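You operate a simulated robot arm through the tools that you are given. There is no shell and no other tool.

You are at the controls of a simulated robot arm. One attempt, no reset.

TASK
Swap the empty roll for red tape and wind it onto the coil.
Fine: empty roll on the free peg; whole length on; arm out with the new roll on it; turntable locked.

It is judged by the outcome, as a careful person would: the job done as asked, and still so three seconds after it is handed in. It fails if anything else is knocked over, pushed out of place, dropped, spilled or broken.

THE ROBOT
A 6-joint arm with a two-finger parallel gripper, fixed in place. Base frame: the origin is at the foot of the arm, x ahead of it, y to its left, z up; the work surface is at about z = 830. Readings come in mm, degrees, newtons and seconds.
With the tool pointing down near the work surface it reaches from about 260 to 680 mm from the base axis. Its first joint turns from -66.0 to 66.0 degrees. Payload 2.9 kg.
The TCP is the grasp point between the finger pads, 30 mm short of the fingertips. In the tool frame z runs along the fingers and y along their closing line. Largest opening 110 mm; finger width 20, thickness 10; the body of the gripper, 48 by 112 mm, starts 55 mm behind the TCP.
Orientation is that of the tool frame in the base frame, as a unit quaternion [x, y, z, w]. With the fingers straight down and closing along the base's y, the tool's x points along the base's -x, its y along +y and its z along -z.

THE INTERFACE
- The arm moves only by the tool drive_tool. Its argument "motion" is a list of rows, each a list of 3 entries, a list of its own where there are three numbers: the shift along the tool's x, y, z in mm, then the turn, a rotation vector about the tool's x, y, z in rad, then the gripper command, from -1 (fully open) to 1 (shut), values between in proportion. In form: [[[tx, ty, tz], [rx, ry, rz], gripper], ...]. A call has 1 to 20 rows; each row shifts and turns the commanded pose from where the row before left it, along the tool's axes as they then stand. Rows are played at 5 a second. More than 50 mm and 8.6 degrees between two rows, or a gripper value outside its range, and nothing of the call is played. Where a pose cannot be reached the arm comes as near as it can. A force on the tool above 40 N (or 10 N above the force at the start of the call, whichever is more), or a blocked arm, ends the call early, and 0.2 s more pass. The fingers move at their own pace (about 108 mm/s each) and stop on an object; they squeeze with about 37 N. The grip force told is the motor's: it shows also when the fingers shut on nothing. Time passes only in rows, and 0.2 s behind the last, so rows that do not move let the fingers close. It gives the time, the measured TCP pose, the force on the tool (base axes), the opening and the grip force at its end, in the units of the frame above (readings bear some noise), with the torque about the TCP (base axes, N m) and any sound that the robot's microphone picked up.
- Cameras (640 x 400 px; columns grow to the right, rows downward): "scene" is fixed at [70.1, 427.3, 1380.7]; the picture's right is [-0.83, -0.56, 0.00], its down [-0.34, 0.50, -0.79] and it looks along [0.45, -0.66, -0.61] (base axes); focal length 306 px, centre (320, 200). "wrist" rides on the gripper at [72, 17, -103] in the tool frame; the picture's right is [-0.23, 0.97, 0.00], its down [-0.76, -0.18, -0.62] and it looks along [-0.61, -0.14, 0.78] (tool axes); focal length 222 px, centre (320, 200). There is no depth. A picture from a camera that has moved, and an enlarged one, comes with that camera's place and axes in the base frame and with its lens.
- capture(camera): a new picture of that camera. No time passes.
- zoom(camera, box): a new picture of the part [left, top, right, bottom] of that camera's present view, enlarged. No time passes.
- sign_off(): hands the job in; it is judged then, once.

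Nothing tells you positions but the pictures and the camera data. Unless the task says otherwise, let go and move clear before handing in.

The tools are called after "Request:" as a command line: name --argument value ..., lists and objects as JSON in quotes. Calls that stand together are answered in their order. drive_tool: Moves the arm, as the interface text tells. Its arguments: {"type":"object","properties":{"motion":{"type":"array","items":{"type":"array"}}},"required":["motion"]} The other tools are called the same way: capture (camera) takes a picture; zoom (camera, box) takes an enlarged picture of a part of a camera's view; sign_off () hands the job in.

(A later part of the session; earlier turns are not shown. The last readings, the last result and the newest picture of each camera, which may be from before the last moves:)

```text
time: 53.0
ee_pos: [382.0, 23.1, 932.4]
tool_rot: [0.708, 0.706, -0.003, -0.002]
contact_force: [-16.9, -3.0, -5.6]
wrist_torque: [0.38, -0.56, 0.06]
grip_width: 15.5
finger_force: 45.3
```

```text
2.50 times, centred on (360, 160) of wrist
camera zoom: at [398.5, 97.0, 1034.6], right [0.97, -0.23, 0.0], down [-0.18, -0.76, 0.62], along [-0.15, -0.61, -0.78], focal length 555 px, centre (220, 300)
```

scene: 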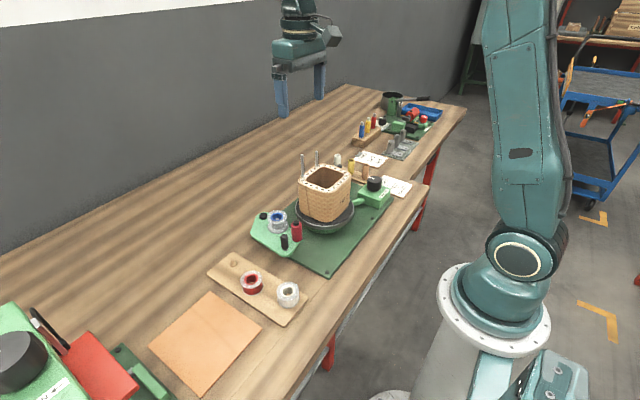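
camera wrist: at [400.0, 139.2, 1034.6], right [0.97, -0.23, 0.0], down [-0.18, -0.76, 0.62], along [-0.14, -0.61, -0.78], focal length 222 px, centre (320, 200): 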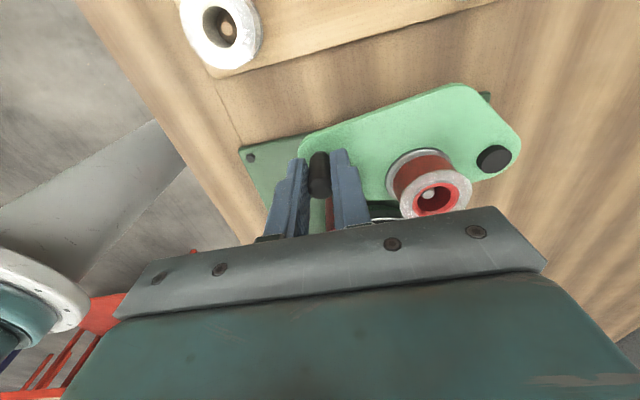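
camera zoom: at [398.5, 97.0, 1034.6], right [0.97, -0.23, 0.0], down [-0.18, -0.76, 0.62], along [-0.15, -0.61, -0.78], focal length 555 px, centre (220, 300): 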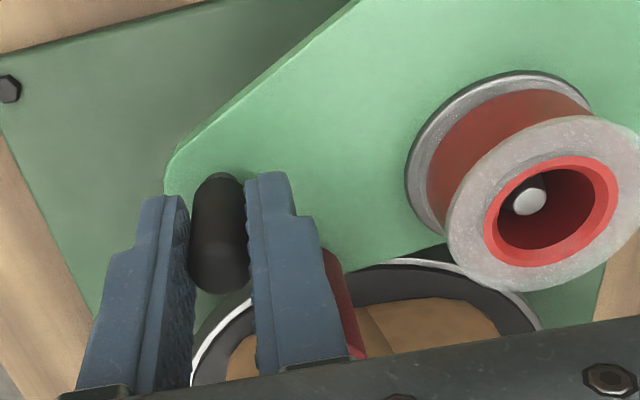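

Request:
drive_tool --motion '[[[-8.5, -0.8, 0], [0, 0, 0], 0.9], [[0, 0, 0], [0, 0, 0], 0.9]]'

Request:
zoom --camera "wrist" --box '[240, 80, 480, 240]'

Request:
zoom --camera "scene" --box '[270, 170, 350, 250]'

```text
time: 53.6
ee_pos: [382.6, 16.0, 932.4]
tool_rot: [0.707, 0.707, 0.0, 0.0]
contact_force: [-11.9, -2.4, -18.6]
wrist_torque: [-0.04, -0.62, 0.09]
grip_width: 15.3
finger_force: 44.9
```

```text
2.50 times, centred on (360, 160) of wrist
camera zoom: at [399.2, 88.3, 1034.7], right [0.97, -0.23, 0.0], down [-0.18, -0.76, 0.62], along [-0.14, -0.61, -0.78], focal length 555 px, centre (220, 300)
```

zoom: 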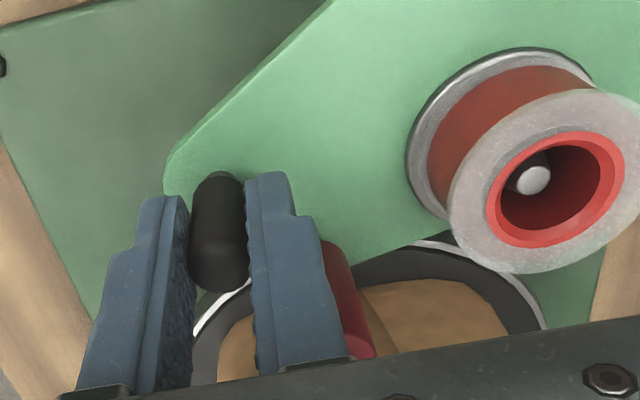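

```text
5.00 times, centred on (310, 210) of scene
camera zoom: at [70.1, 427.2, 1380.7], right [-0.83, -0.56, 0.0], down [-0.34, 0.5, -0.79], along [0.45, -0.66, -0.61], focal length 1532 px, centre (370, 150)
```

zoom: 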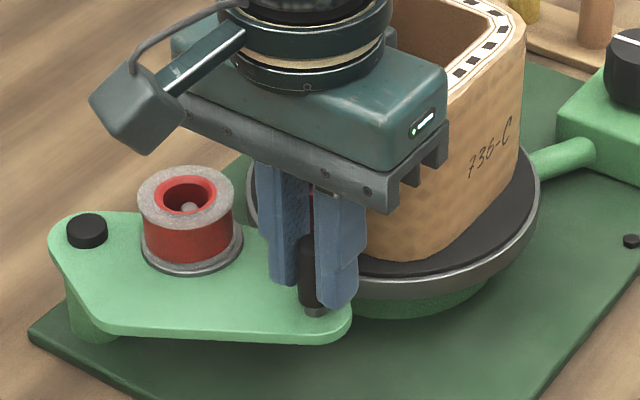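

Request:
drive_tool --motion '[[[-8.3, 0.6, 1], [0, 0, 0], 0.9], [[0, 0, 0], [0, 0, 0], 0.9]]'

Request:
zoom --camera "wrist" --box '[240, 80, 480, 240]'

```text
time: 54.2
ee_pos: [383.8, 7.4, 932.6]
tool_rot: [0.707, 0.707, 0.0, 0.0]
contact_force: [0.1, -1.2, -22.0]
wrist_torque: [-0.07, 0.65, 0.07]
grip_width: 15.7
finger_force: 45.0
```

```text
2.50 times, centred on (360, 160) of wrist
camera zoom: at [400.6, 80.1, 1035.2], right [0.97, -0.23, 0.0], down [-0.18, -0.76, 0.62], along [-0.14, -0.61, -0.78], focal length 555 px, centre (220, 300)
```

zoom: 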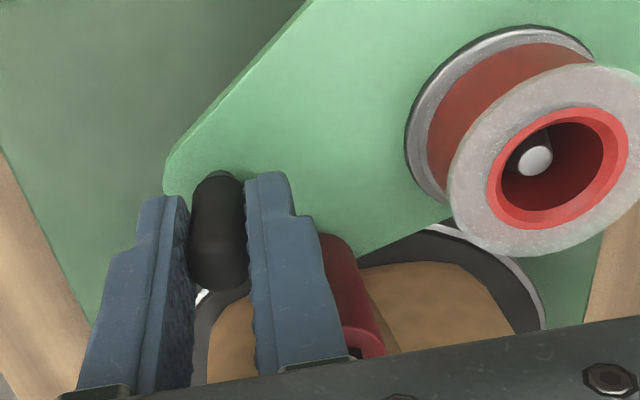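

Request:
drive_tool --motion '[[[-8.2, 2.0, 1.2], [0, 0, 0], 0.9], [[0, 0, 0], [0, 0, 0], 0.9]]'

Request:
zoom --camera "wrist" --box '[240, 80, 480, 240]'

Request:
zoom --camera "scene" --box '[270, 160, 370, 250]'

```text
time: 54.8
ee_pos: [385.8, -0.5, 932.2]
tool_rot: [0.706, 0.708, 0.001, 0.0]
contact_force: [-5.1, 5.4, 7.0]
wrist_torque: [0.67, 0.41, -0.05]
grip_width: 15.4
finger_force: 45.5
```

```text
2.50 times, centred on (360, 160) of wrist
camera zoom: at [402.0, 72.8, 1035.5], right [0.97, -0.23, 0.0], down [-0.18, -0.76, 0.62], along [-0.14, -0.61, -0.78], focal length 555 px, centre (220, 300)
```

zoom: 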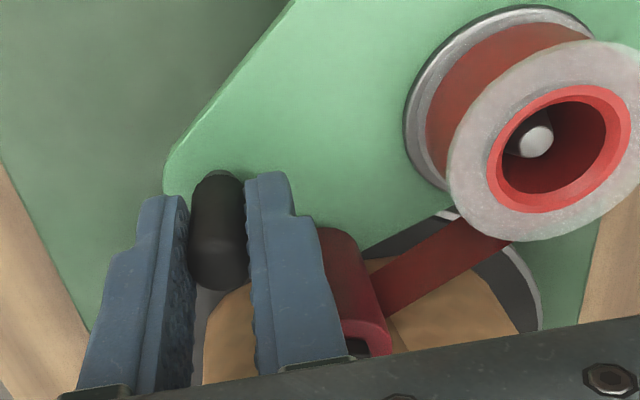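

```text
4.44 times, centred on (320, 205) of scene
camera zoom: at [69.9, 427.4, 1380.6], right [-0.83, -0.56, 0.0], down [-0.34, 0.5, -0.79], along [0.45, -0.66, -0.61], focal length 1362 px, centre (320, 178)
```

zoom: 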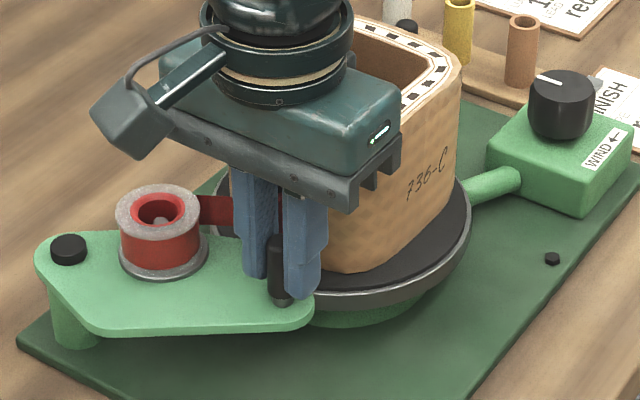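

The red tape now runs from the roll to the roller and coil, so the arm is engaged. I'm pressing a little further to see whether the roller touches the coil.

Request:
drive_tool --motion '[[[-3, 0.8, 0], [0, 0, 0], 0.9], [[0, 0, 0], [0, 0, 0], 0.9]]'

Request:
zoom --camera "wrist" --box '[240, 80, 480, 240]'

```text
time: 55.4
ee_pos: [385.8, -3.0, 932.6]
tool_rot: [0.707, 0.707, 0.001, 0.002]
contact_force: [-1.0, -0.4, 28.6]
wrist_torque: [-0.32, 0.83, -0.01]
grip_width: 15.5
finger_force: 45.2
```

```text
2.50 times, centred on (360, 160) of wrist
camera zoom: at [403.1, 69.2, 1035.2], right [0.97, -0.23, 0.01], down [-0.18, -0.76, 0.62], along [-0.14, -0.61, -0.78], focal length 555 px, centre (220, 300)
```

zoom: 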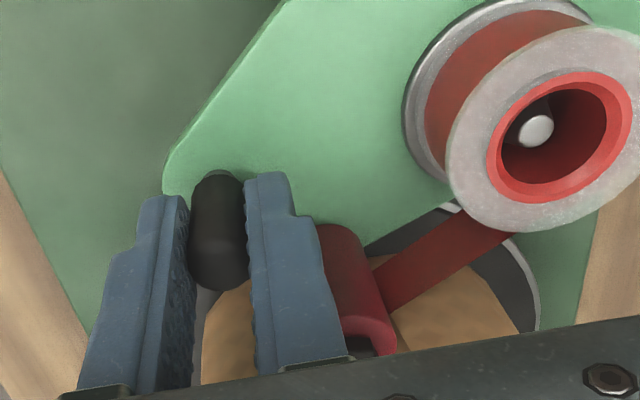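

Request:
drive_tool --motion '[[[-3, 1.0, -1.5], [0, 0, 0], 0.9], [[0, 0, 0], [0, 0, 0], 0.9]]'

Request:
drive_tool --motion '[[[-3, 1.0, 0], [0, 0, 0], 0.9], [[0, 0, 0], [0, 0, 0], 0.9]]'

Request:
zoom --camera "wrist" --box '[240, 80, 480, 240]'

```text
time: 56.0
ee_pos: [387.5, -6.6, 931.5]
tool_rot: [0.706, 0.708, 0.002, 0.001]
contact_force: [13.4, 8.0, 4.7]
wrist_torque: [-0.32, 0.3, 0.2]
grip_width: 15.5
finger_force: 44.6
```

```text
time: 56.6
ee_pos: [388.3, -7.6, 933.0]
tool_rot: [0.706, 0.708, 0.002, -0.001]
contact_force: [18.0, 21.7, -5.6]
wrist_torque: [-0.85, 0.06, 0.1]
grip_width: 15.3
finger_force: 45.1
```

```text
2.50 times, centred on (360, 160) of wrist
camera zoom: at [404.5, 65.1, 1035.3], right [0.97, -0.22, 0.0], down [-0.18, -0.76, 0.62], along [-0.14, -0.61, -0.78], focal length 555 px, centre (220, 300)
```

zoom: 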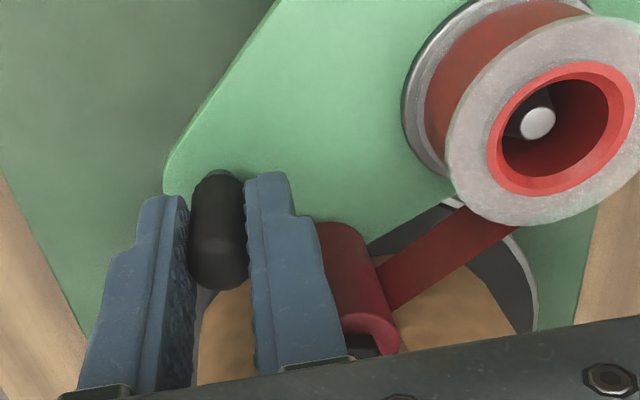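

Contact with the stop or coil is confirmed (22 N in y). I'm opening the fingers slightly and lifting clear of the handle.

Request:
drive_tool --motion '[[[0, 0, 0], [0, 0, 0], 0.5], [[0, 0, 0], [0, 0, 0], 0.45], [[0, 0, -15], [0, 0, 0], 0.45], [[0, 0, -30], [0, 0, 0], 0.45], [[0, 0, -40], [0, 0, 0], 0.45], [[0, 0, -40], [0, 0, 0], 0.45], [[0, 0, 0], [0, 0, 0], 0.45]]'

Request:
zoom --camera "wrist" --box '[200, 60, 520, 240]'

Request:
zoom --camera "scene" --box '[250, 150, 410, 260]'

```text
time: 58.2
ee_pos: [387.7, -8.7, 1058.0]
tool_rot: [0.707, 0.708, 0.0, 0.0]
contact_force: [0.6, 0.4, 0.8]
wrist_torque: [-0.01, 0.01, 0.04]
grip_width: 30.1
finger_force: 0.0
```

```text
2.00 times, centred on (360, 150) of wrist
camera zoom: at [404.2, 64.3, 1160.8], right [0.97, -0.23, 0.0], down [-0.18, -0.76, 0.62], along [-0.14, -0.61, -0.78], focal length 444 px, centre (240, 300)
```

zoom: 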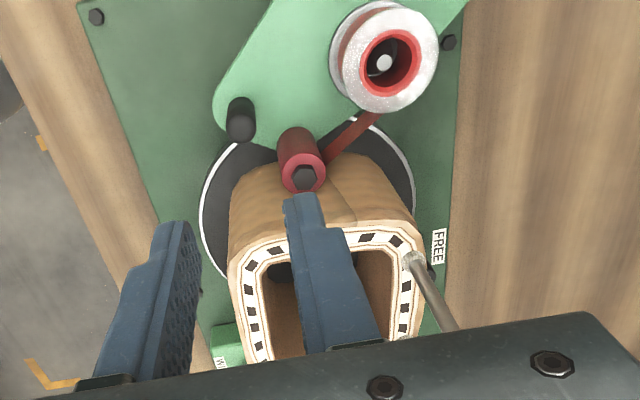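

```text
3.64 times, centred on (330, 205) of scene
camera zoom: at [70.1, 427.3, 1380.7], right [-0.83, -0.56, 0.0], down [-0.34, 0.5, -0.79], along [0.45, -0.66, -0.61], focal length 1114 px, centre (284, 182)
```

zoom: 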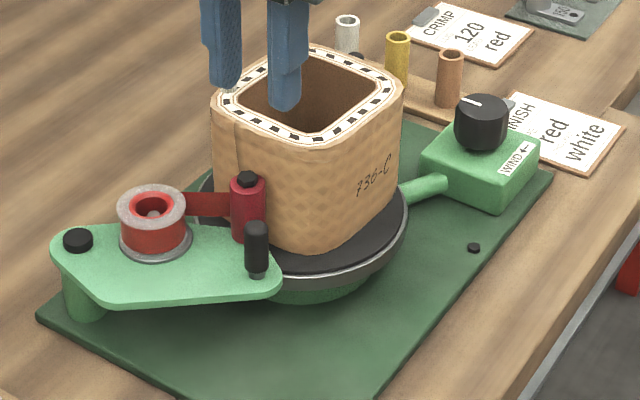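

The arm is in place, with the roller on the coil and the tape attached. Next is the lock lever: I'm raising well above the pins and turning the wrist so the camera faces away from the coil there.

Request:
drive_tool --motion '[[[0, 0, -40], [0, 0, 0], 0.2], [[0, 0, -40], [0, 0, 0], 0.2], [[0, 0, 0], [0, 0, -0.1454], 0.2], [[0, 0, 0], [0, 0, -0.1454], 0.2], [[0, 0, 0], [0, 0, -0.1454], 0.2], [[0, 0, 0], [0, 0, -0.1454], 0.2], [[0, 0, 0], [0, 0, -0.1454], 0.2], [[0, 0, 0], [0, 0, -0.1454], 0.2], [[0, 0, 0], [0, 0, -0.1454], 0.2], [[0, 0, 0], [0, 0, -0.1454], 0.2], [[0, 0, 0], [0, 0, -0.1454], 0.2], [[0, 0, 0], [0, 0, -0.1454], 0.2], [[0, 0, 0], [0, 0, -0.1454], 0.2], [[0, 0, 0], [0, 0, -0.1454], 0.2], [[0, 0, 0], [0, 0, -0.1454], 0.2], [[0, 0, 0], [0, 0, -0.1454], 0.2], [[0, 0, 0], [0, 0, -0.1454], 0.2], [[0, 0, 0], [0, 0, -0.1454], 0.2]]'

Request:
drive_tool --motion '[[[0, 0, 0], [0, 0, -0.1454], 0.2], [[0, 0, 0], [0, 0, -0.1454], 0.2], [[0, 0, 0], [0, 0, -0.1454], 0.2], [[0, 0, 0], [0, 0, -0.1454], 0.2], [[0, 0, 0], [0, 0, -0.1454], 0.2], [[0, 0, 0], [0, 0, -0.1454], 0.2], [[0, 0, 0], [0, 0, -0.1454], 0.2], [[0, 0, 0], [0, 0, -0.1454], 0.2], [[0, 0, 0], [0, 0, -0.1454], 0.2], [[0, 0, 0], [0, 0, -0.1454], 0.2], [[0, 0, 0], [0, 0, -0.1454], 0.2], [[0, 0, 0], [0, 0, 0], 0.2]]'

```text
time: 62.0
ee_pos: [387.3, -9.2, 1135.3]
tool_rot: [-0.369, 0.929, 0.0, 0.0]
contact_force: [-0.1, -0.3, -0.3]
wrist_torque: [0.0, -0.02, -0.01]
grip_width: 44.2
finger_force: 0.0
```

```text
time: 64.6
ee_pos: [386.3, -9.9, 1136.0]
tool_rot: [0.924, -0.382, 0.0, 0.0]
contact_force: [-0.3, 0.3, -0.3]
wrist_torque: [-0.03, -0.01, -0.01]
grip_width: 44.2
finger_force: 0.1
```

Request:
drive_tool --motion '[[[29.4, 15.2, 0], [0, 0, 0], 0.2], [[29.4, 15.2, 0], [0, 0, 0], 0.2], [[29.4, 15.2, 0], [0, 0, 0], 0.2], [[29.4, 15.2, 0], [0, 0, 0], 0.2], [[29.4, 15.2, 0], [0, 0, 0], 0.2], [[29.4, 15.2, 0], [0, 0, 0], 0.2], [[29.4, 15.2, 0], [0, 0, 0], 0.2], [[29.4, 15.2, 0], [0, 0, 0], 0.2], [[0, 0, 31], [0, 0, 0], 0.2], [[0, 0, 31], [0, 0, 0], 0.2], [[0, 0, 31], [0, 0, 0], 0.2], [[0, 0, 31], [0, 0, 0], 0.2], [[0, 0, 0], [0, 0, 0], 0.2]]'

Request:
capture --camera "wrist"

Request:
zoom --camera "wrist" --box '[230, 40, 430, 180]'

```text
time: 67.4
ee_pos: [463.4, -263.1, 1015.1]
tool_rot: [0.924, -0.383, 0.0, 0.0]
contact_force: [0.5, 0.4, -0.3]
wrist_torque: [-0.02, 0.01, -0.01]
grip_width: 44.0
finger_force: 0.0
```

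```text
taken
camera wrist: at [502.9, -325.1, 1117.5], right [-0.85, -0.53, 0.0], down [-0.41, 0.66, 0.62], along [-0.33, 0.53, -0.78], focal length 222 px, centre (320, 200)
```

wrist: 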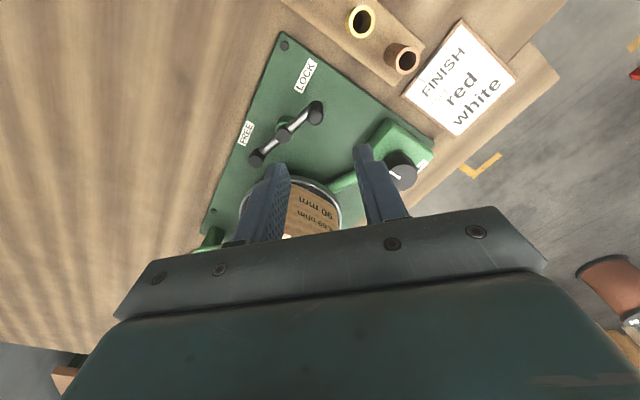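

```text
2.86 times, centred on (330, 110) of wrist
camera zoom: at [502.9, -325.1, 1117.5], right [-0.85, -0.53, 0.0], down [-0.41, 0.66, 0.62], along [-0.33, 0.53, -0.78], focal length 635 px, centre (291, 457)
```

zoom: 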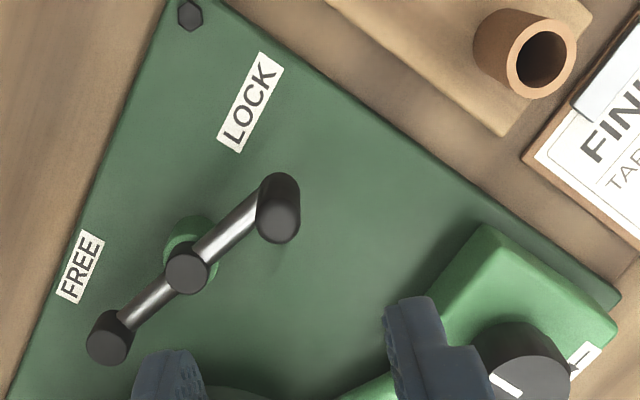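

Request:
drive_tool --motion '[[[2.4, -4.1, 0], [0, 0, 0], 0.2], [[0, 0, 30], [0, 0, 0], 0.2], [[0, 0, 30], [0, 0, 0], 0.2], [[0, 0, 0], [0, 0, 0], 0.2]]'

Request:
zoom --camera "wrist" --box '[230, 60, 430, 200]'

```text
time: 68.4
ee_pos: [470.7, -259.8, 951.8]
tool_rot: [0.924, -0.384, 0.0, 0.001]
contact_force: [-0.5, -0.7, -0.2]
wrist_torque: [0.01, -0.01, -0.05]
grip_width: 43.7
finger_force: 0.2
```

```text
2.86 times, centred on (330, 130) of wrist
camera zoom: at [510.1, -322.5, 1054.6], right [-0.85, -0.53, 0.0], down [-0.41, 0.66, 0.62], along [-0.33, 0.53, -0.78], focal length 635 px, centre (291, 400)
```

zoom: 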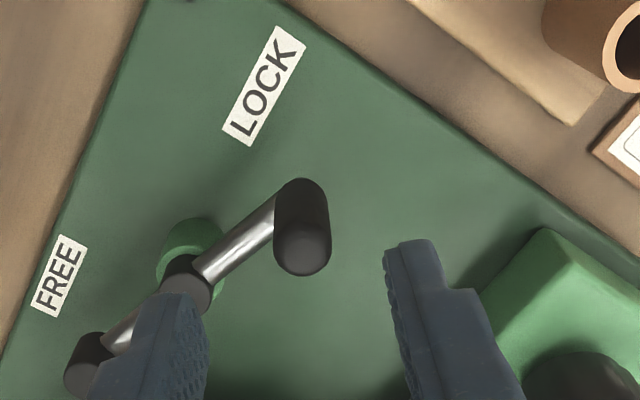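

Request:
drive_tool --motion '[[[-0.7, 2.8, 0], [0, 0, 0], 0.2], [[0, 0, 20], [0, 0, 0], 0.2], [[0, 0, 18], [0, 0, 0], 0.2], [[0, 0, 0], [0, 0, 0], 0.2]]'

Request:
zoom --camera "wrist" --box '[230, 80, 430, 220]'

```text
time: 69.4
ee_pos: [469.5, -261.0, 916.9]
tool_rot: [0.924, -0.383, 0.0, 0.0]
contact_force: [0.3, -0.6, -0.2]
wrist_torque: [0.0, 0.0, 0.01]
grip_width: 43.9
finger_force: 0.1
```

```text
2.86 times, centred on (330, 150) of wrist
camera zoom: at [507.9, -324.3, 1018.2], right [-0.85, -0.53, 0.0], down [-0.41, 0.66, 0.62], along [-0.33, 0.53, -0.78], focal length 635 px, centre (291, 343)
```

zoom: 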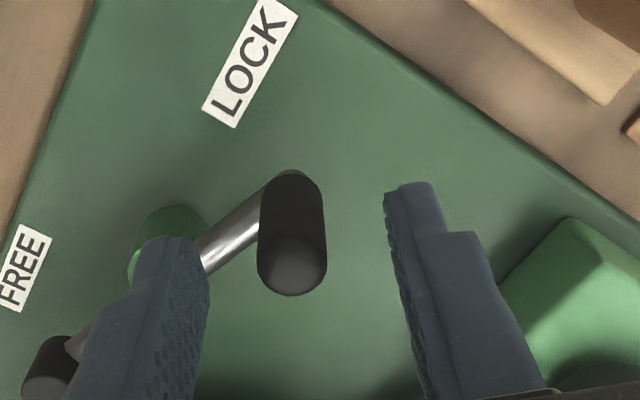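

Request:
drive_tool --motion '[[[0, 0, 8], [0, 0, 0], 0.2], [[0, 0, 7], [0, 0, 0], 0.3], [[0, 0, 0], [0, 0, 0], 0.5], [[0, 0, 0], [0, 0, 0], 0.9], [[0, 0, 0], [0, 0, 0], 0.9], [[0, 0, 0], [0, 0, 0], 0.9]]'

Request:
zoom --camera "wrist" --box '[230, 80, 430, 220]'

```text
time: 70.8
ee_pos: [468.7, -260.7, 900.1]
tool_rot: [0.923, -0.384, 0.0, 0.0]
contact_force: [-5.3, -6.3, -3.0]
wrist_torque: [-0.16, -0.25, 0.1]
grip_width: 15.5
finger_force: 45.4
```

```text
2.86 times, centred on (330, 150) of wrist
camera zoom: at [508.1, -324.6, 1003.3], right [-0.85, -0.53, 0.0], down [-0.41, 0.67, 0.62], along [-0.33, 0.53, -0.78], focal length 635 px, centre (291, 343)
```

zoom: 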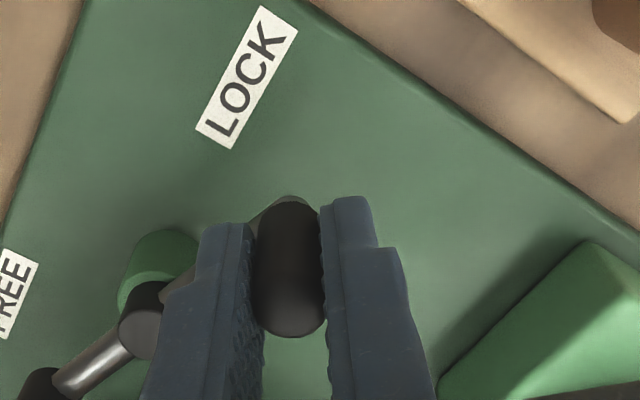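

The lever handle is gripped. I'm testing gently which way it turns, starting toward +x (the label side).

Request:
drive_tool --motion '[[[1.8, -0.8, 0], [0, 0, 0], 0.9], [[1.8, -0.8, 0], [0, 0, 0], 0.9], [[0, 0, 0], [0, 0, 0], 0.9]]'

Request:
zoom --camera "wrist" --box '[230, 80, 430, 220]'

```text
time: 71.6
ee_pos: [473.2, -263.5, 900.4]
tool_rot: [0.923, -0.384, -0.001, 0.001]
contact_force: [-11.9, -13.7, -0.3]
wrist_torque: [0.64, 0.87, 0.36]
grip_width: 15.5
finger_force: 45.2
```

```text
2.86 times, centred on (330, 150) of wrist
camera zoom: at [512.1, -326.2, 1003.2], right [-0.85, -0.52, 0.0], down [-0.41, 0.67, 0.62], along [-0.33, 0.53, -0.78], focal length 635 px, centre (291, 343)
```

zoom: 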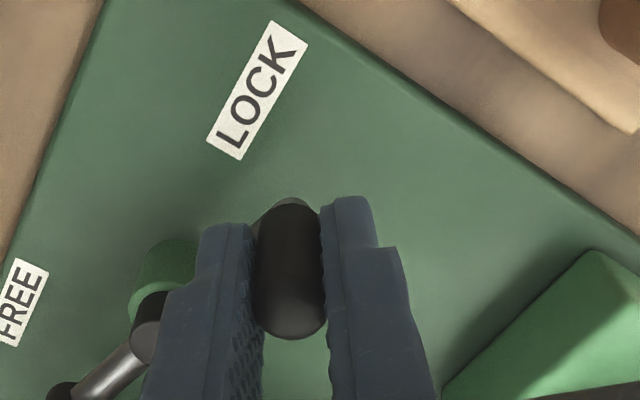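

It turns freely that way. I'm continuing along the arc around the hub.

Request:
drive_tool --motion '[[[6.7, -2.9, 0], [0, 0, 0], 0.9], [[5.0, -4.6, 0], [0, 0, 0], 0.9], [[4.2, -5.2, 0], [0, 0, 0], 0.9], [[0, 0, 0], [0, 0, 0], 0.9]]'

Request:
zoom --camera "wrist" --box '[200, 60, 440, 220]'

```text
time: 72.6
ee_pos: [494.4, -264.2, 900.1]
tool_rot: [0.924, -0.383, 0.0, 0.0]
contact_force: [-0.9, -6.1, -7.7]
wrist_torque: [-0.66, -0.32, 0.06]
grip_width: 15.4
finger_force: 45.2
```

```text
2.50 times, centred on (320, 140) of wrist
camera zoom: at [533.6, -326.8, 1003.6], right [-0.85, -0.53, 0.0], down [-0.41, 0.66, 0.62], along [-0.33, 0.53, -0.78], focal length 555 px, centre (320, 350)
```

zoom: 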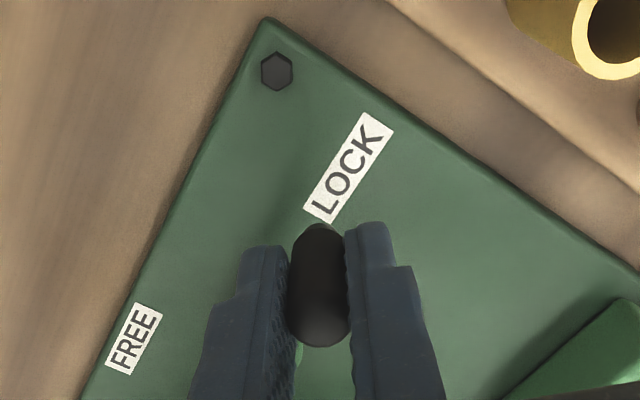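

Request:
drive_tool --motion '[[[3.5, -5.5, 0], [0, 0, 0], 0.9], [[2.7, -6.2, 0], [0, 0, 0], 0.9], [[1.8, -6.6, 0], [0, 0, 0], 0.9], [[0, 0, 0], [0, 0, 0], 0.9]]'

Request:
zoom --camera "wrist" --box '[200, 60, 440, 220]'

```text
time: 73.6
ee_pos: [512.1, -259.7, 899.8]
tool_rot: [0.924, -0.383, 0.001, 0.0]
contact_force: [-1.2, -3.5, 2.5]
wrist_torque: [-0.85, 0.23, 0.1]
grip_width: 15.5
finger_force: 44.3
```

```text
2.50 times, centred on (320, 140) of wrist
camera zoom: at [550.8, -321.8, 1003.7], right [-0.85, -0.53, 0.0], down [-0.41, 0.67, 0.62], along [-0.33, 0.53, -0.78], focal length 555 px, centre (320, 350)
```

zoom: 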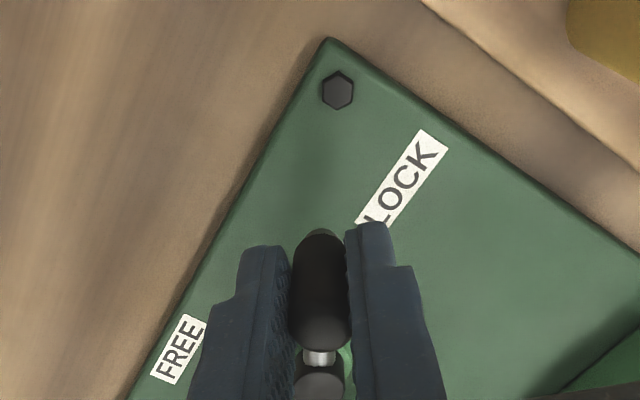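

Request:
drive_tool --motion '[[[0.9, -6.8, 0], [0, 0, 0], 0.9], [[0, -6.9, 0], [0, 0, 0], 0.9], [[-0.9, -6.8, 0], [0, 0, 0], 0.9], [[-1.9, -6.6, 0], [0, 0, 0], 0.9], [[0, 0, 0], [0, 0, 0], 0.9]]'

Request:
zoom --camera "wrist" --box '[200, 60, 440, 220]'

```text
time: 74.1
ee_pos: [513.0, -259.3, 898.9]
tool_rot: [0.92, -0.392, -0.003, 0.003]
contact_force: [-10.2, -1.4, 3.9]
wrist_torque: [0.34, -0.91, -0.16]
grip_width: 15.6
finger_force: 45.3
stopped in row 2: the force on the tool passed its limit at 46 N (the readings are from after the stop); the commanded pose is now the measured one
```

```text
2.50 times, centred on (320, 140) of wrist
camera zoom: at [551.4, -322.0, 1003.3], right [-0.86, -0.51, 0.01], down [-0.39, 0.67, 0.63], along [-0.33, 0.53, -0.78], focal length 555 px, centre (320, 350)
```

zoom: 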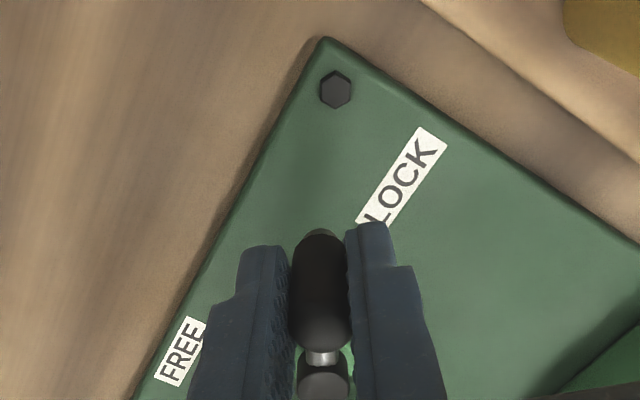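

The lever has come to a firm stop after about 50°. I'm releasing it and lifting up to see what state this is.

Request:
drive_tool --motion '[[[0, 0, 0], [0, 0, 0], 0.5], [[0, 0, 0], [0, 0, 0], 0.4], [[0, 0, -20], [0, 0, 0], 0.3], [[0, 0, -40], [0, 0, 0], 0.2], [[0, 0, -40], [0, 0, 0], 0.2], [[0, 0, -40], [0, 0, 0], 0.2], [[0, 0, 0], [0, 0, 0], 0.2]]'

Request:
capture --camera "wrist"

Request:
zoom --camera "wrist" --box '[200, 60, 440, 220]'

```text
time: 75.7
ee_pos: [514.0, -256.8, 1040.0]
tool_rot: [0.921, -0.391, -0.003, 0.003]
contact_force: [0.4, 0.0, 0.2]
wrist_torque: [-0.01, 0.0, 0.02]
grip_width: 44.0
finger_force: 0.1
```

```text
taken
camera wrist: at [552.8, -319.0, 1143.3], right [-0.86, -0.51, 0.01], down [-0.4, 0.67, 0.62], along [-0.33, 0.53, -0.78], focal length 222 px, centre (320, 200)
```

wrist: 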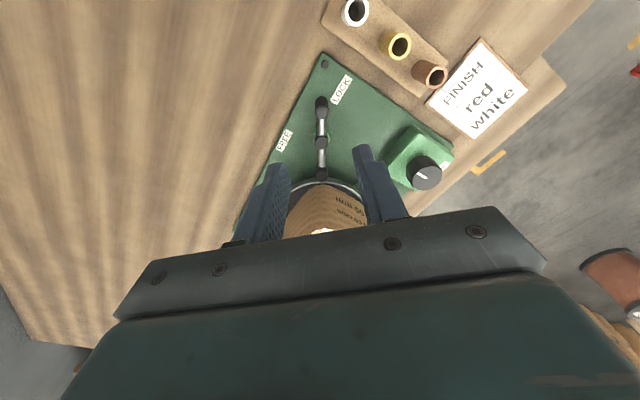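

```text
2.50 times, centred on (320, 140) of wrist
camera zoom: at [552.8, -319.0, 1143.3], right [-0.86, -0.51, 0.01], down [-0.4, 0.67, 0.62], along [-0.33, 0.53, -0.78], focal length 555 px, centre (320, 350)
```

zoom: 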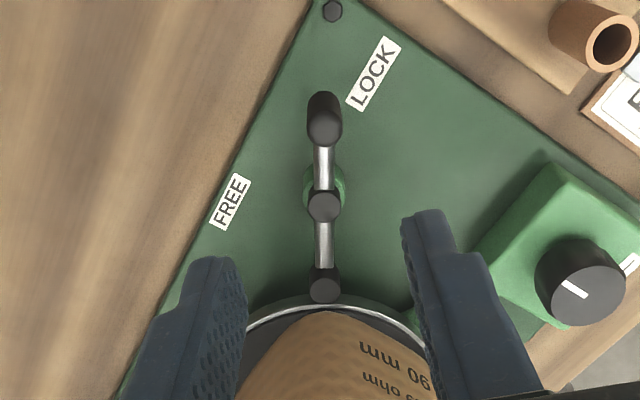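

Request:
zoom --camera "wrist" --box '[290, 140, 350, 190]'

Request:
zoom --camera "wrist" --box '[260, 70, 380, 170]'

Request:
zoom --camera "scene" --box '[250, 100, 410, 260]'

```text
8.00 times, centred on (320, 165) of wrist
camera zoom: at [552.8, -319.0, 1143.3], right [-0.86, -0.51, 0.01], down [-0.4, 0.67, 0.62], along [-0.33, 0.53, -0.78], focal length 1777 px, centre (320, 480)
```

zoom: 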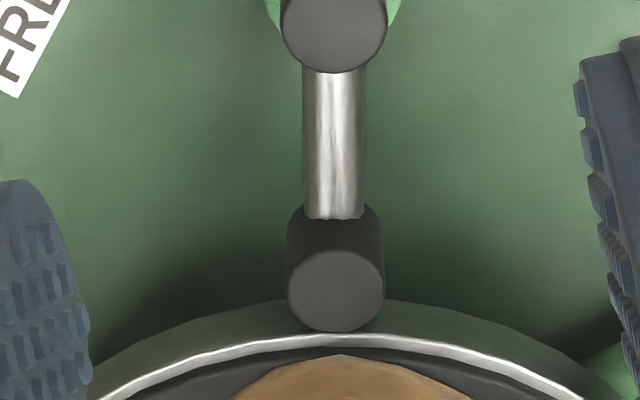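

```text
4.00 times, centred on (320, 120) of wrist
camera zoom: at [552.8, -319.0, 1143.3], right [-0.86, -0.51, 0.01], down [-0.4, 0.67, 0.62], along [-0.33, 0.53, -0.78], focal length 888 px, centre (320, 520)
```

zoom: 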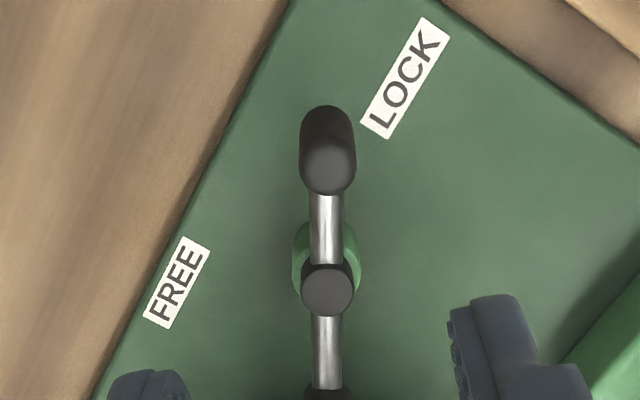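

```text
2.50 times, centred on (330, 180) of scene
camera zoom: at [70.1, 427.3, 1380.7], right [-0.83, -0.56, 0.0], down [-0.34, 0.5, -0.79], along [0.45, -0.66, -0.61], focal length 766 px, centre (295, 250)
```

zoom: 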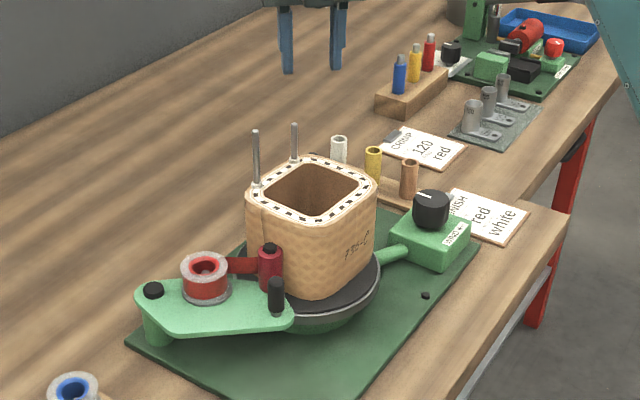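

The tail pad now points straight at the turntable rim and touches it, which looks like the braked (LOCK) position. So the freed position should be back the other way. I'll re-grip the handle and turn it back, checking how far it goes.

Request:
drive_tool --motion '[[[-0.4, 1.8, 0], [0, 0, 0], 0.2], [[0, 0, 40], [0, 0, 0], 0.2], [[0, 0, 40], [0, 0, 0], 0.2], [[0, 0, 30], [0, 0, 0], 0.2], [[0, 0, 0], [0, 0, 0], 0.2]]'

Request:
zoom --camera "wrist" --box '[230, 80, 430, 220]'

```text
time: 76.9
ee_pos: [510.3, -260.2, 929.5]
tool_rot: [0.921, -0.391, -0.003, 0.002]
contact_force: [0.4, 0.4, 0.2]
wrist_torque: [0.0, -0.01, 0.02]
grip_width: 44.1
finger_force: 0.2
```

```text
2.86 times, centred on (330, 150) of wrist
camera zoom: at [549.5, -323.1, 1032.1], right [-0.86, -0.51, 0.01], down [-0.4, 0.67, 0.62], along [-0.33, 0.53, -0.78], focal length 635 px, centre (291, 343)
```

zoom: 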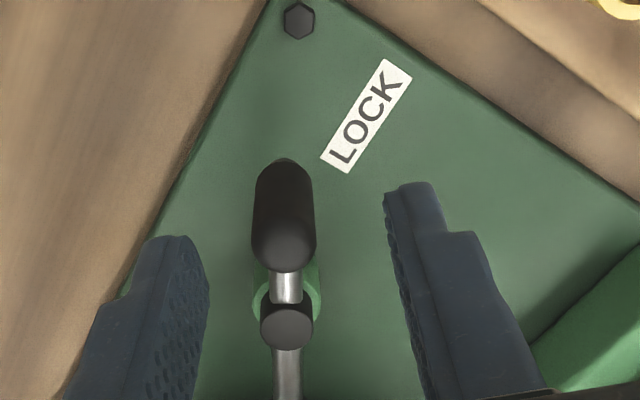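

Request:
drive_tool --motion '[[[-3.2, -1.2, 0], [0, 0, 0], 0.2], [[0, 0, 15], [0, 0, 0], 0.2], [[0, 0, 13], [0, 0, 0], 0.3], [[0, 0, 0], [0, 0, 0], 0.6], [[0, 0, 0], [0, 0, 0], 0.9], [[0, 0, 0], [0, 0, 0], 0.9]]'

Request:
zoom --camera "wrist" --box '[230, 80, 430, 220]'

```text
time: 78.3
ee_pos: [508.2, -256.5, 901.6]
tool_rot: [0.921, -0.39, -0.003, 0.002]
contact_force: [-1.8, 0.8, -1.1]
wrist_torque: [0.7, -0.73, 0.05]
grip_width: 15.6
finger_force: 45.4
```

```text
2.86 times, centred on (330, 150) of wrist
camera zoom: at [547.0, -319.2, 1003.9], right [-0.86, -0.51, 0.01], down [-0.4, 0.67, 0.62], along [-0.33, 0.53, -0.78], focal length 635 px, centre (291, 343)
```

zoom: 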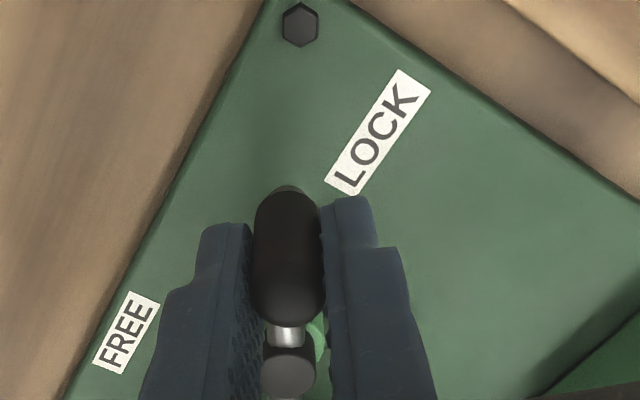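

Request:
drive_tool --motion '[[[-2.6, 6.2, 0], [0, 0, 0], 0.9], [[-3.3, 5.9, 0], [0, 0, 0], 0.9], [[-4.1, 5.3, 0], [0, 0, 0], 0.9], [[0, 0, 0], [0, 0, 0], 0.9]]'

Request:
drive_tool --motion '[[[-4.9, 4.7, 0], [0, 0, 0], 0.9], [[-5.6, 4.3, 0], [0, 0, 0], 0.9], [[0, 0, 0], [0, 0, 0], 0.9]]'

Request:
zoom --camera "wrist" --box '[200, 60, 440, 220]'

```text
time: 79.3
ee_pos: [492.2, -260.4, 902.1]
tool_rot: [0.92, -0.392, -0.004, 0.003]
contact_force: [3.9, -4.0, -16.3]
wrist_torque: [0.33, -1.45, -0.13]
grip_width: 15.3
finger_force: 45.0
```

```text
time: 80.1
ee_pos: [476.8, -261.4, 901.6]
tool_rot: [0.92, -0.393, -0.004, 0.002]
contact_force: [-0.3, -18.1, -14.6]
wrist_torque: [0.41, -0.82, -0.15]
grip_width: 15.5
finger_force: 45.0
```

```text
2.50 times, centred on (320, 140) of wrist
camera zoom: at [515.5, -323.4, 1004.8], right [-0.86, -0.51, 0.01], down [-0.39, 0.68, 0.62], along [-0.32, 0.53, -0.78], focal length 555 px, centre (320, 350)
```

zoom: 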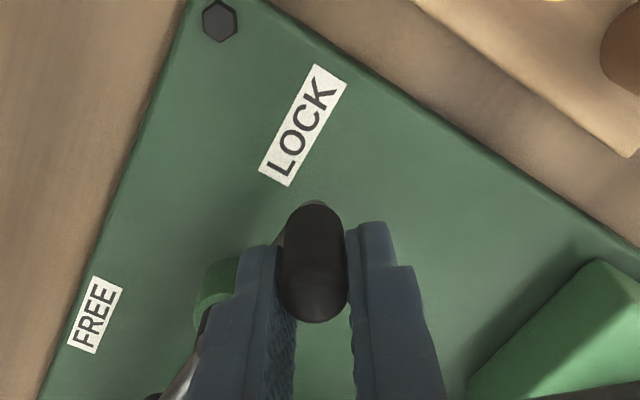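

Request:
drive_tool --motion '[[[-4.6, 4.6, 1], [0, 0, 0], 0.9], [[-5.0, 3.0, 0], [0, 0, 0], 0.9], [[0, 0, 0], [0, 0, 0], 0.9]]'

Request:
zoom --camera "wrist" --box '[200, 60, 440, 220]'

```text
time: 80.9
ee_pos: [467.1, -258.3, 902.8]
tool_rot: [0.92, -0.391, -0.004, 0.003]
contact_force: [-6.2, -15.1, -8.4]
wrist_torque: [0.3, -0.73, -0.05]
grip_width: 15.4
finger_force: 45.0
```

```text
2.50 times, centred on (320, 140) of wrist
camera zoom: at [505.4, -320.7, 1004.9], right [-0.86, -0.51, 0.01], down [-0.39, 0.67, 0.63], along [-0.33, 0.53, -0.78], focal length 555 px, centre (320, 350)
```

zoom: 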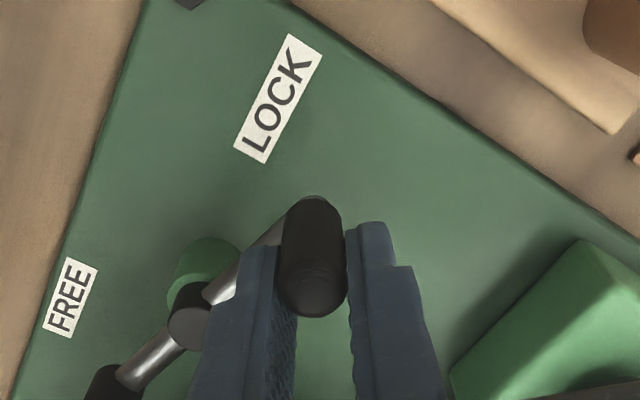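

Request:
drive_tool --motion '[[[-4.5, 3.0, 0], [0, 0, 0], 0.9], [[0, 0, 0], [0, 0, 0], 0.9]]'

Request:
zoom --camera "wrist" --box '[200, 60, 440, 220]'

```text
time: 81.5
ee_pos: [463.8, -256.3, 901.6]
tool_rot: [0.921, -0.39, -0.002, 0.003]
contact_force: [9.4, -17.4, -9.5]
wrist_torque: [1.04, -0.34, 0.07]
grip_width: 15.7
finger_force: 45.3
```

```text
2.50 times, centred on (320, 140) of wrist
camera zoom: at [501.9, -319.2, 1005.2], right [-0.86, -0.51, 0.01], down [-0.4, 0.67, 0.62], along [-0.32, 0.53, -0.78], focal length 555 px, centre (320, 350)
```

zoom: 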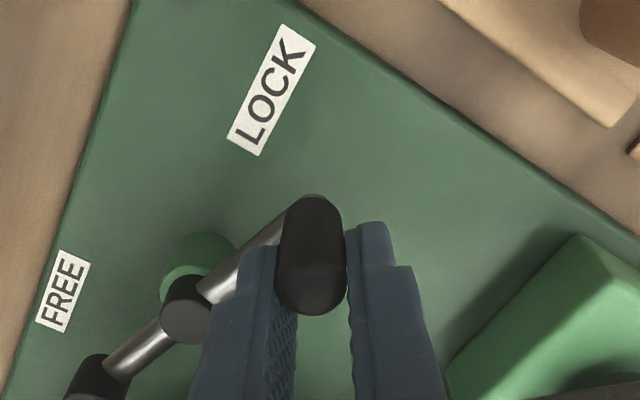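

Request:
drive_tool --motion '[[[-3.5, 2.6, 0], [0, 0, 0], 0.9], [[0, 0, 0], [0, 0, 0], 0.9]]'

Request:
zoom --camera "wrist" --box '[200, 60, 440, 220]'

```text
time: 82.1
ee_pos: [462.6, -255.9, 902.3]
tool_rot: [0.921, -0.388, 0.003, 0.001]
contact_force: [36.4, -3.3, -7.6]
wrist_torque: [0.47, -0.18, 0.14]
grip_width: 15.4
finger_force: 44.5
```

```text
2.50 times, centred on (320, 140) of wrist
camera zoom: at [500.2, -317.7, 1006.2], right [-0.85, -0.52, 0.0], down [-0.41, 0.67, 0.62], along [-0.32, 0.53, -0.79], focal length 555 px, centre (320, 350)
```

zoom: 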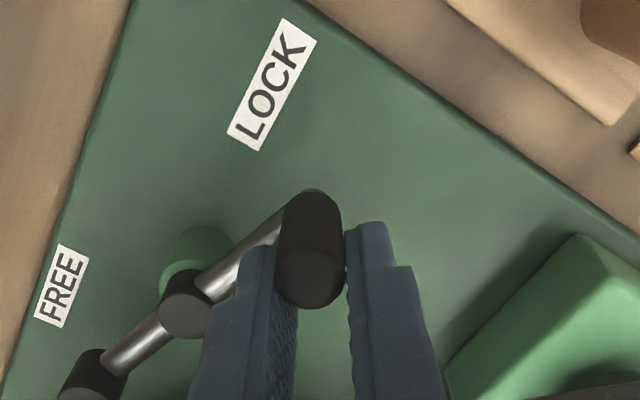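

The lever stops here too, so it has two end positions: pad on the rim (brake) and pad away (here, free). I'm easing off, releasing, and going to test the WIND knob with the lever here.

Request:
drive_tool --motion '[[[3.0, -2.4, 0], [0, 0, 0], 0.9], [[0, 0, 0], [0, 0, 0], 0.6], [[0, 0, 0], [0, 0, 0], 0.3], [[0, 0, 0], [0, 0, 0], 0.2], [[0, 0, -20], [0, 0, 0], 0.2], [[0, 0, -40], [0, 0, 0], 0.2], [[0, 0, -40], [0, 0, 0], 0.2], [[0, 0, -40], [0, 0, 0], 0.2], [[0, 0, 0], [0, 0, 0], 0.2]]'

Request:
capture --camera "wrist"

Request:
zoom --camera "wrist" --box '[200, 40, 440, 200]'

```text
time: 84.1
ee_pos: [460.0, -256.9, 1041.7]
tool_rot: [0.92, -0.392, -0.003, 0.003]
contact_force: [0.3, -0.6, -0.4]
wrist_torque: [-0.01, 0.02, 0.03]
grip_width: 44.1
finger_force: 0.0
```

```text
taken
camera wrist: at [499.0, -319.3, 1144.6], right [-0.86, -0.51, 0.01], down [-0.4, 0.67, 0.63], along [-0.33, 0.53, -0.78], focal length 222 px, centre (320, 200)
```

wrist: 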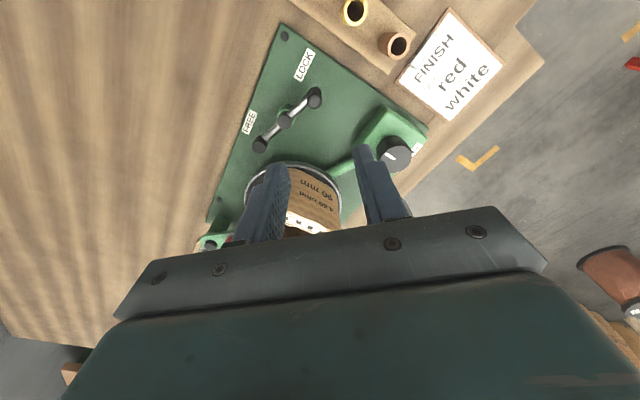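

```text
2.50 times, centred on (320, 120) of wrist
camera zoom: at [499.0, -319.3, 1144.6], right [-0.86, -0.51, 0.01], down [-0.4, 0.67, 0.63], along [-0.33, 0.53, -0.78], focal length 555 px, centre (320, 400)
```

zoom: 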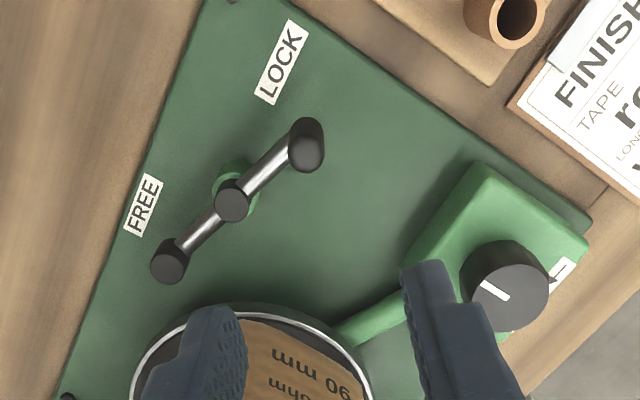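

Request:
drive_tool --motion '[[[-20.5, 19.4, 0], [0, 0, 0], -0.27], [[-20.5, 19.4, 0], [0, 0, 0], -0.27], [[-20.5, 19.4, 0], [0, 0, 0], -0.27], [[-20.5, 19.4, 0], [0, 0, 0], -0.27], [[0, 0, 35], [0, 0, 0], -0.27], [[0, 0, 0], [0, 0, 0], -0.27]]'

Request:
capture --camera "wrist"

Request:
zoom --camera "wrist" --box '[220, 60, 420, 200]'

```text
time: 85.5
ee_pos: [346.6, -251.6, 1005.9]
tool_rot: [0.92, -0.391, -0.003, 0.002]
contact_force: [-1.2, -0.1, 0.8]
wrist_torque: [-0.02, 0.0, 0.0]
grip_width: 69.9
finger_force: 0.0
```

```text
taken
camera wrist: at [385.6, -313.6, 1108.2], right [-0.86, -0.51, 0.01], down [-0.4, 0.67, 0.62], along [-0.33, 0.53, -0.78], focal length 222 px, centre (320, 200)
```

wrist: 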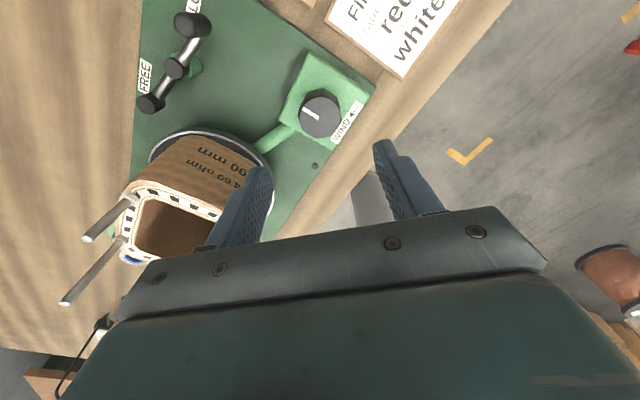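

```text
2.86 times, centred on (320, 130) of wrist
camera zoom: at [385.6, -313.6, 1108.2], right [-0.86, -0.51, 0.01], down [-0.4, 0.67, 0.62], along [-0.33, 0.53, -0.78], focal length 635 px, centre (320, 400)
```

zoom: 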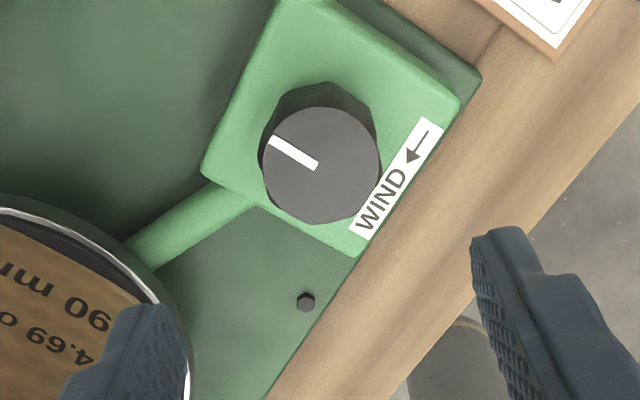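

The arrow under the knob points for clockwise turning seen from above, and I'm centred over the knob. I'm descending around it.

Request:
drive_tool --motion '[[[0, 0, 30], [0, 0, 0], -0.27], [[0, 0, 30], [0, 0, 0], -0.27], [[0, 0, 25], [0, 0, 0], -0.27], [[0, 0, 0], [0, 0, 0], -0.27]]'

Request:
zoom --camera "wrist" --box '[220, 80, 420, 220]'

Request:
zoom --camera "scene" --box '[320, 130, 420, 220]'

```text
time: 86.5
ee_pos: [346.8, -253.6, 922.2]
tool_rot: [0.92, -0.392, -0.003, 0.002]
contact_force: [-0.9, 0.0, -0.9]
wrist_torque: [0.02, 0.03, -0.03]
grip_width: 69.9
finger_force: 0.0
```

```text
2.86 times, centred on (320, 150) of wrist
camera zoom: at [385.1, -315.4, 1025.4], right [-0.86, -0.51, 0.01], down [-0.4, 0.67, 0.62], along [-0.33, 0.53, -0.78], focal length 635 px, centre (320, 343)
```

zoom: 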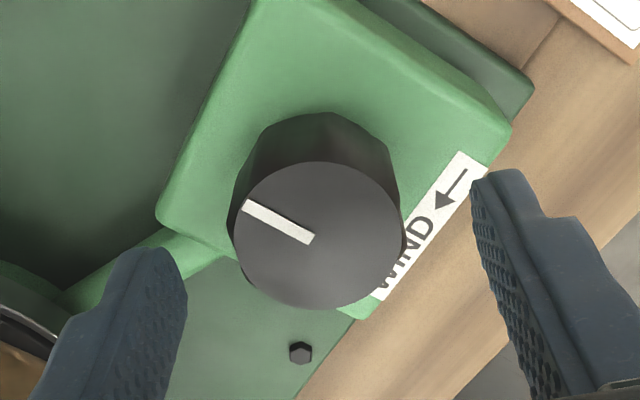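

```text
4.44 times, centred on (370, 175) of scene
camera zoom: at [70.1, 427.3, 1380.7], right [-0.83, -0.56, 0.0], down [-0.34, 0.5, -0.79], along [0.45, -0.66, -0.61], focal length 1362 px, centre (98, 311)
```

zoom: 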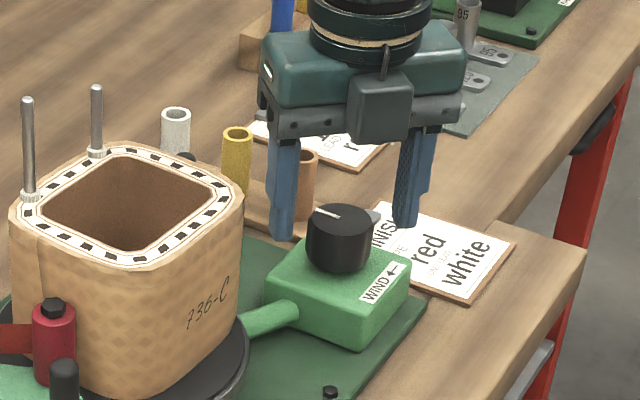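

Request:
drive_tool --motion '[[[-2.5, 0, 0], [0, 0, 0], -0.2], [[0, 0, 14], [0, 0, 0], -0.1], [[0, 0, 12], [0, 0, 0], -0.1], [[0, 0, 0], [0, 0, 0], -0.1]]'

Request:
zoom --camera "wrist" --box '[220, 80, 420, 220]'

```text
time: 87.5
ee_pos: [344.3, -250.9, 895.7]
tool_rot: [0.921, -0.39, -0.002, 0.002]
contact_force: [-0.5, 0.0, 0.9]
wrist_torque: [-0.01, 0.06, 0.01]
grip_width: 60.6
finger_force: 0.0
```

```text
2.86 times, centred on (320, 150) of wrist
camera zoom: at [384.1, -314.0, 999.0], right [-0.86, -0.51, 0.01], down [-0.4, 0.67, 0.62], along [-0.33, 0.53, -0.78], focal length 635 px, centre (320, 343)
```

zoom: 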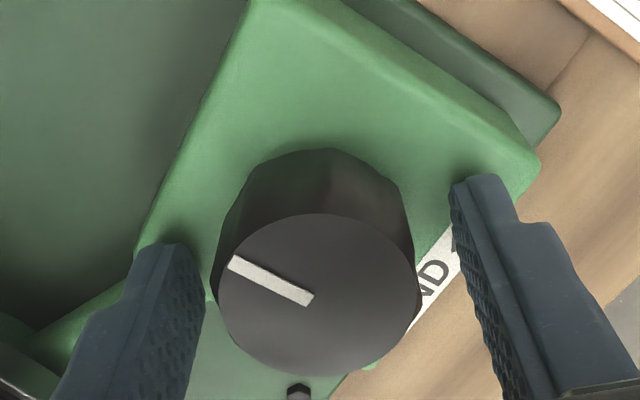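

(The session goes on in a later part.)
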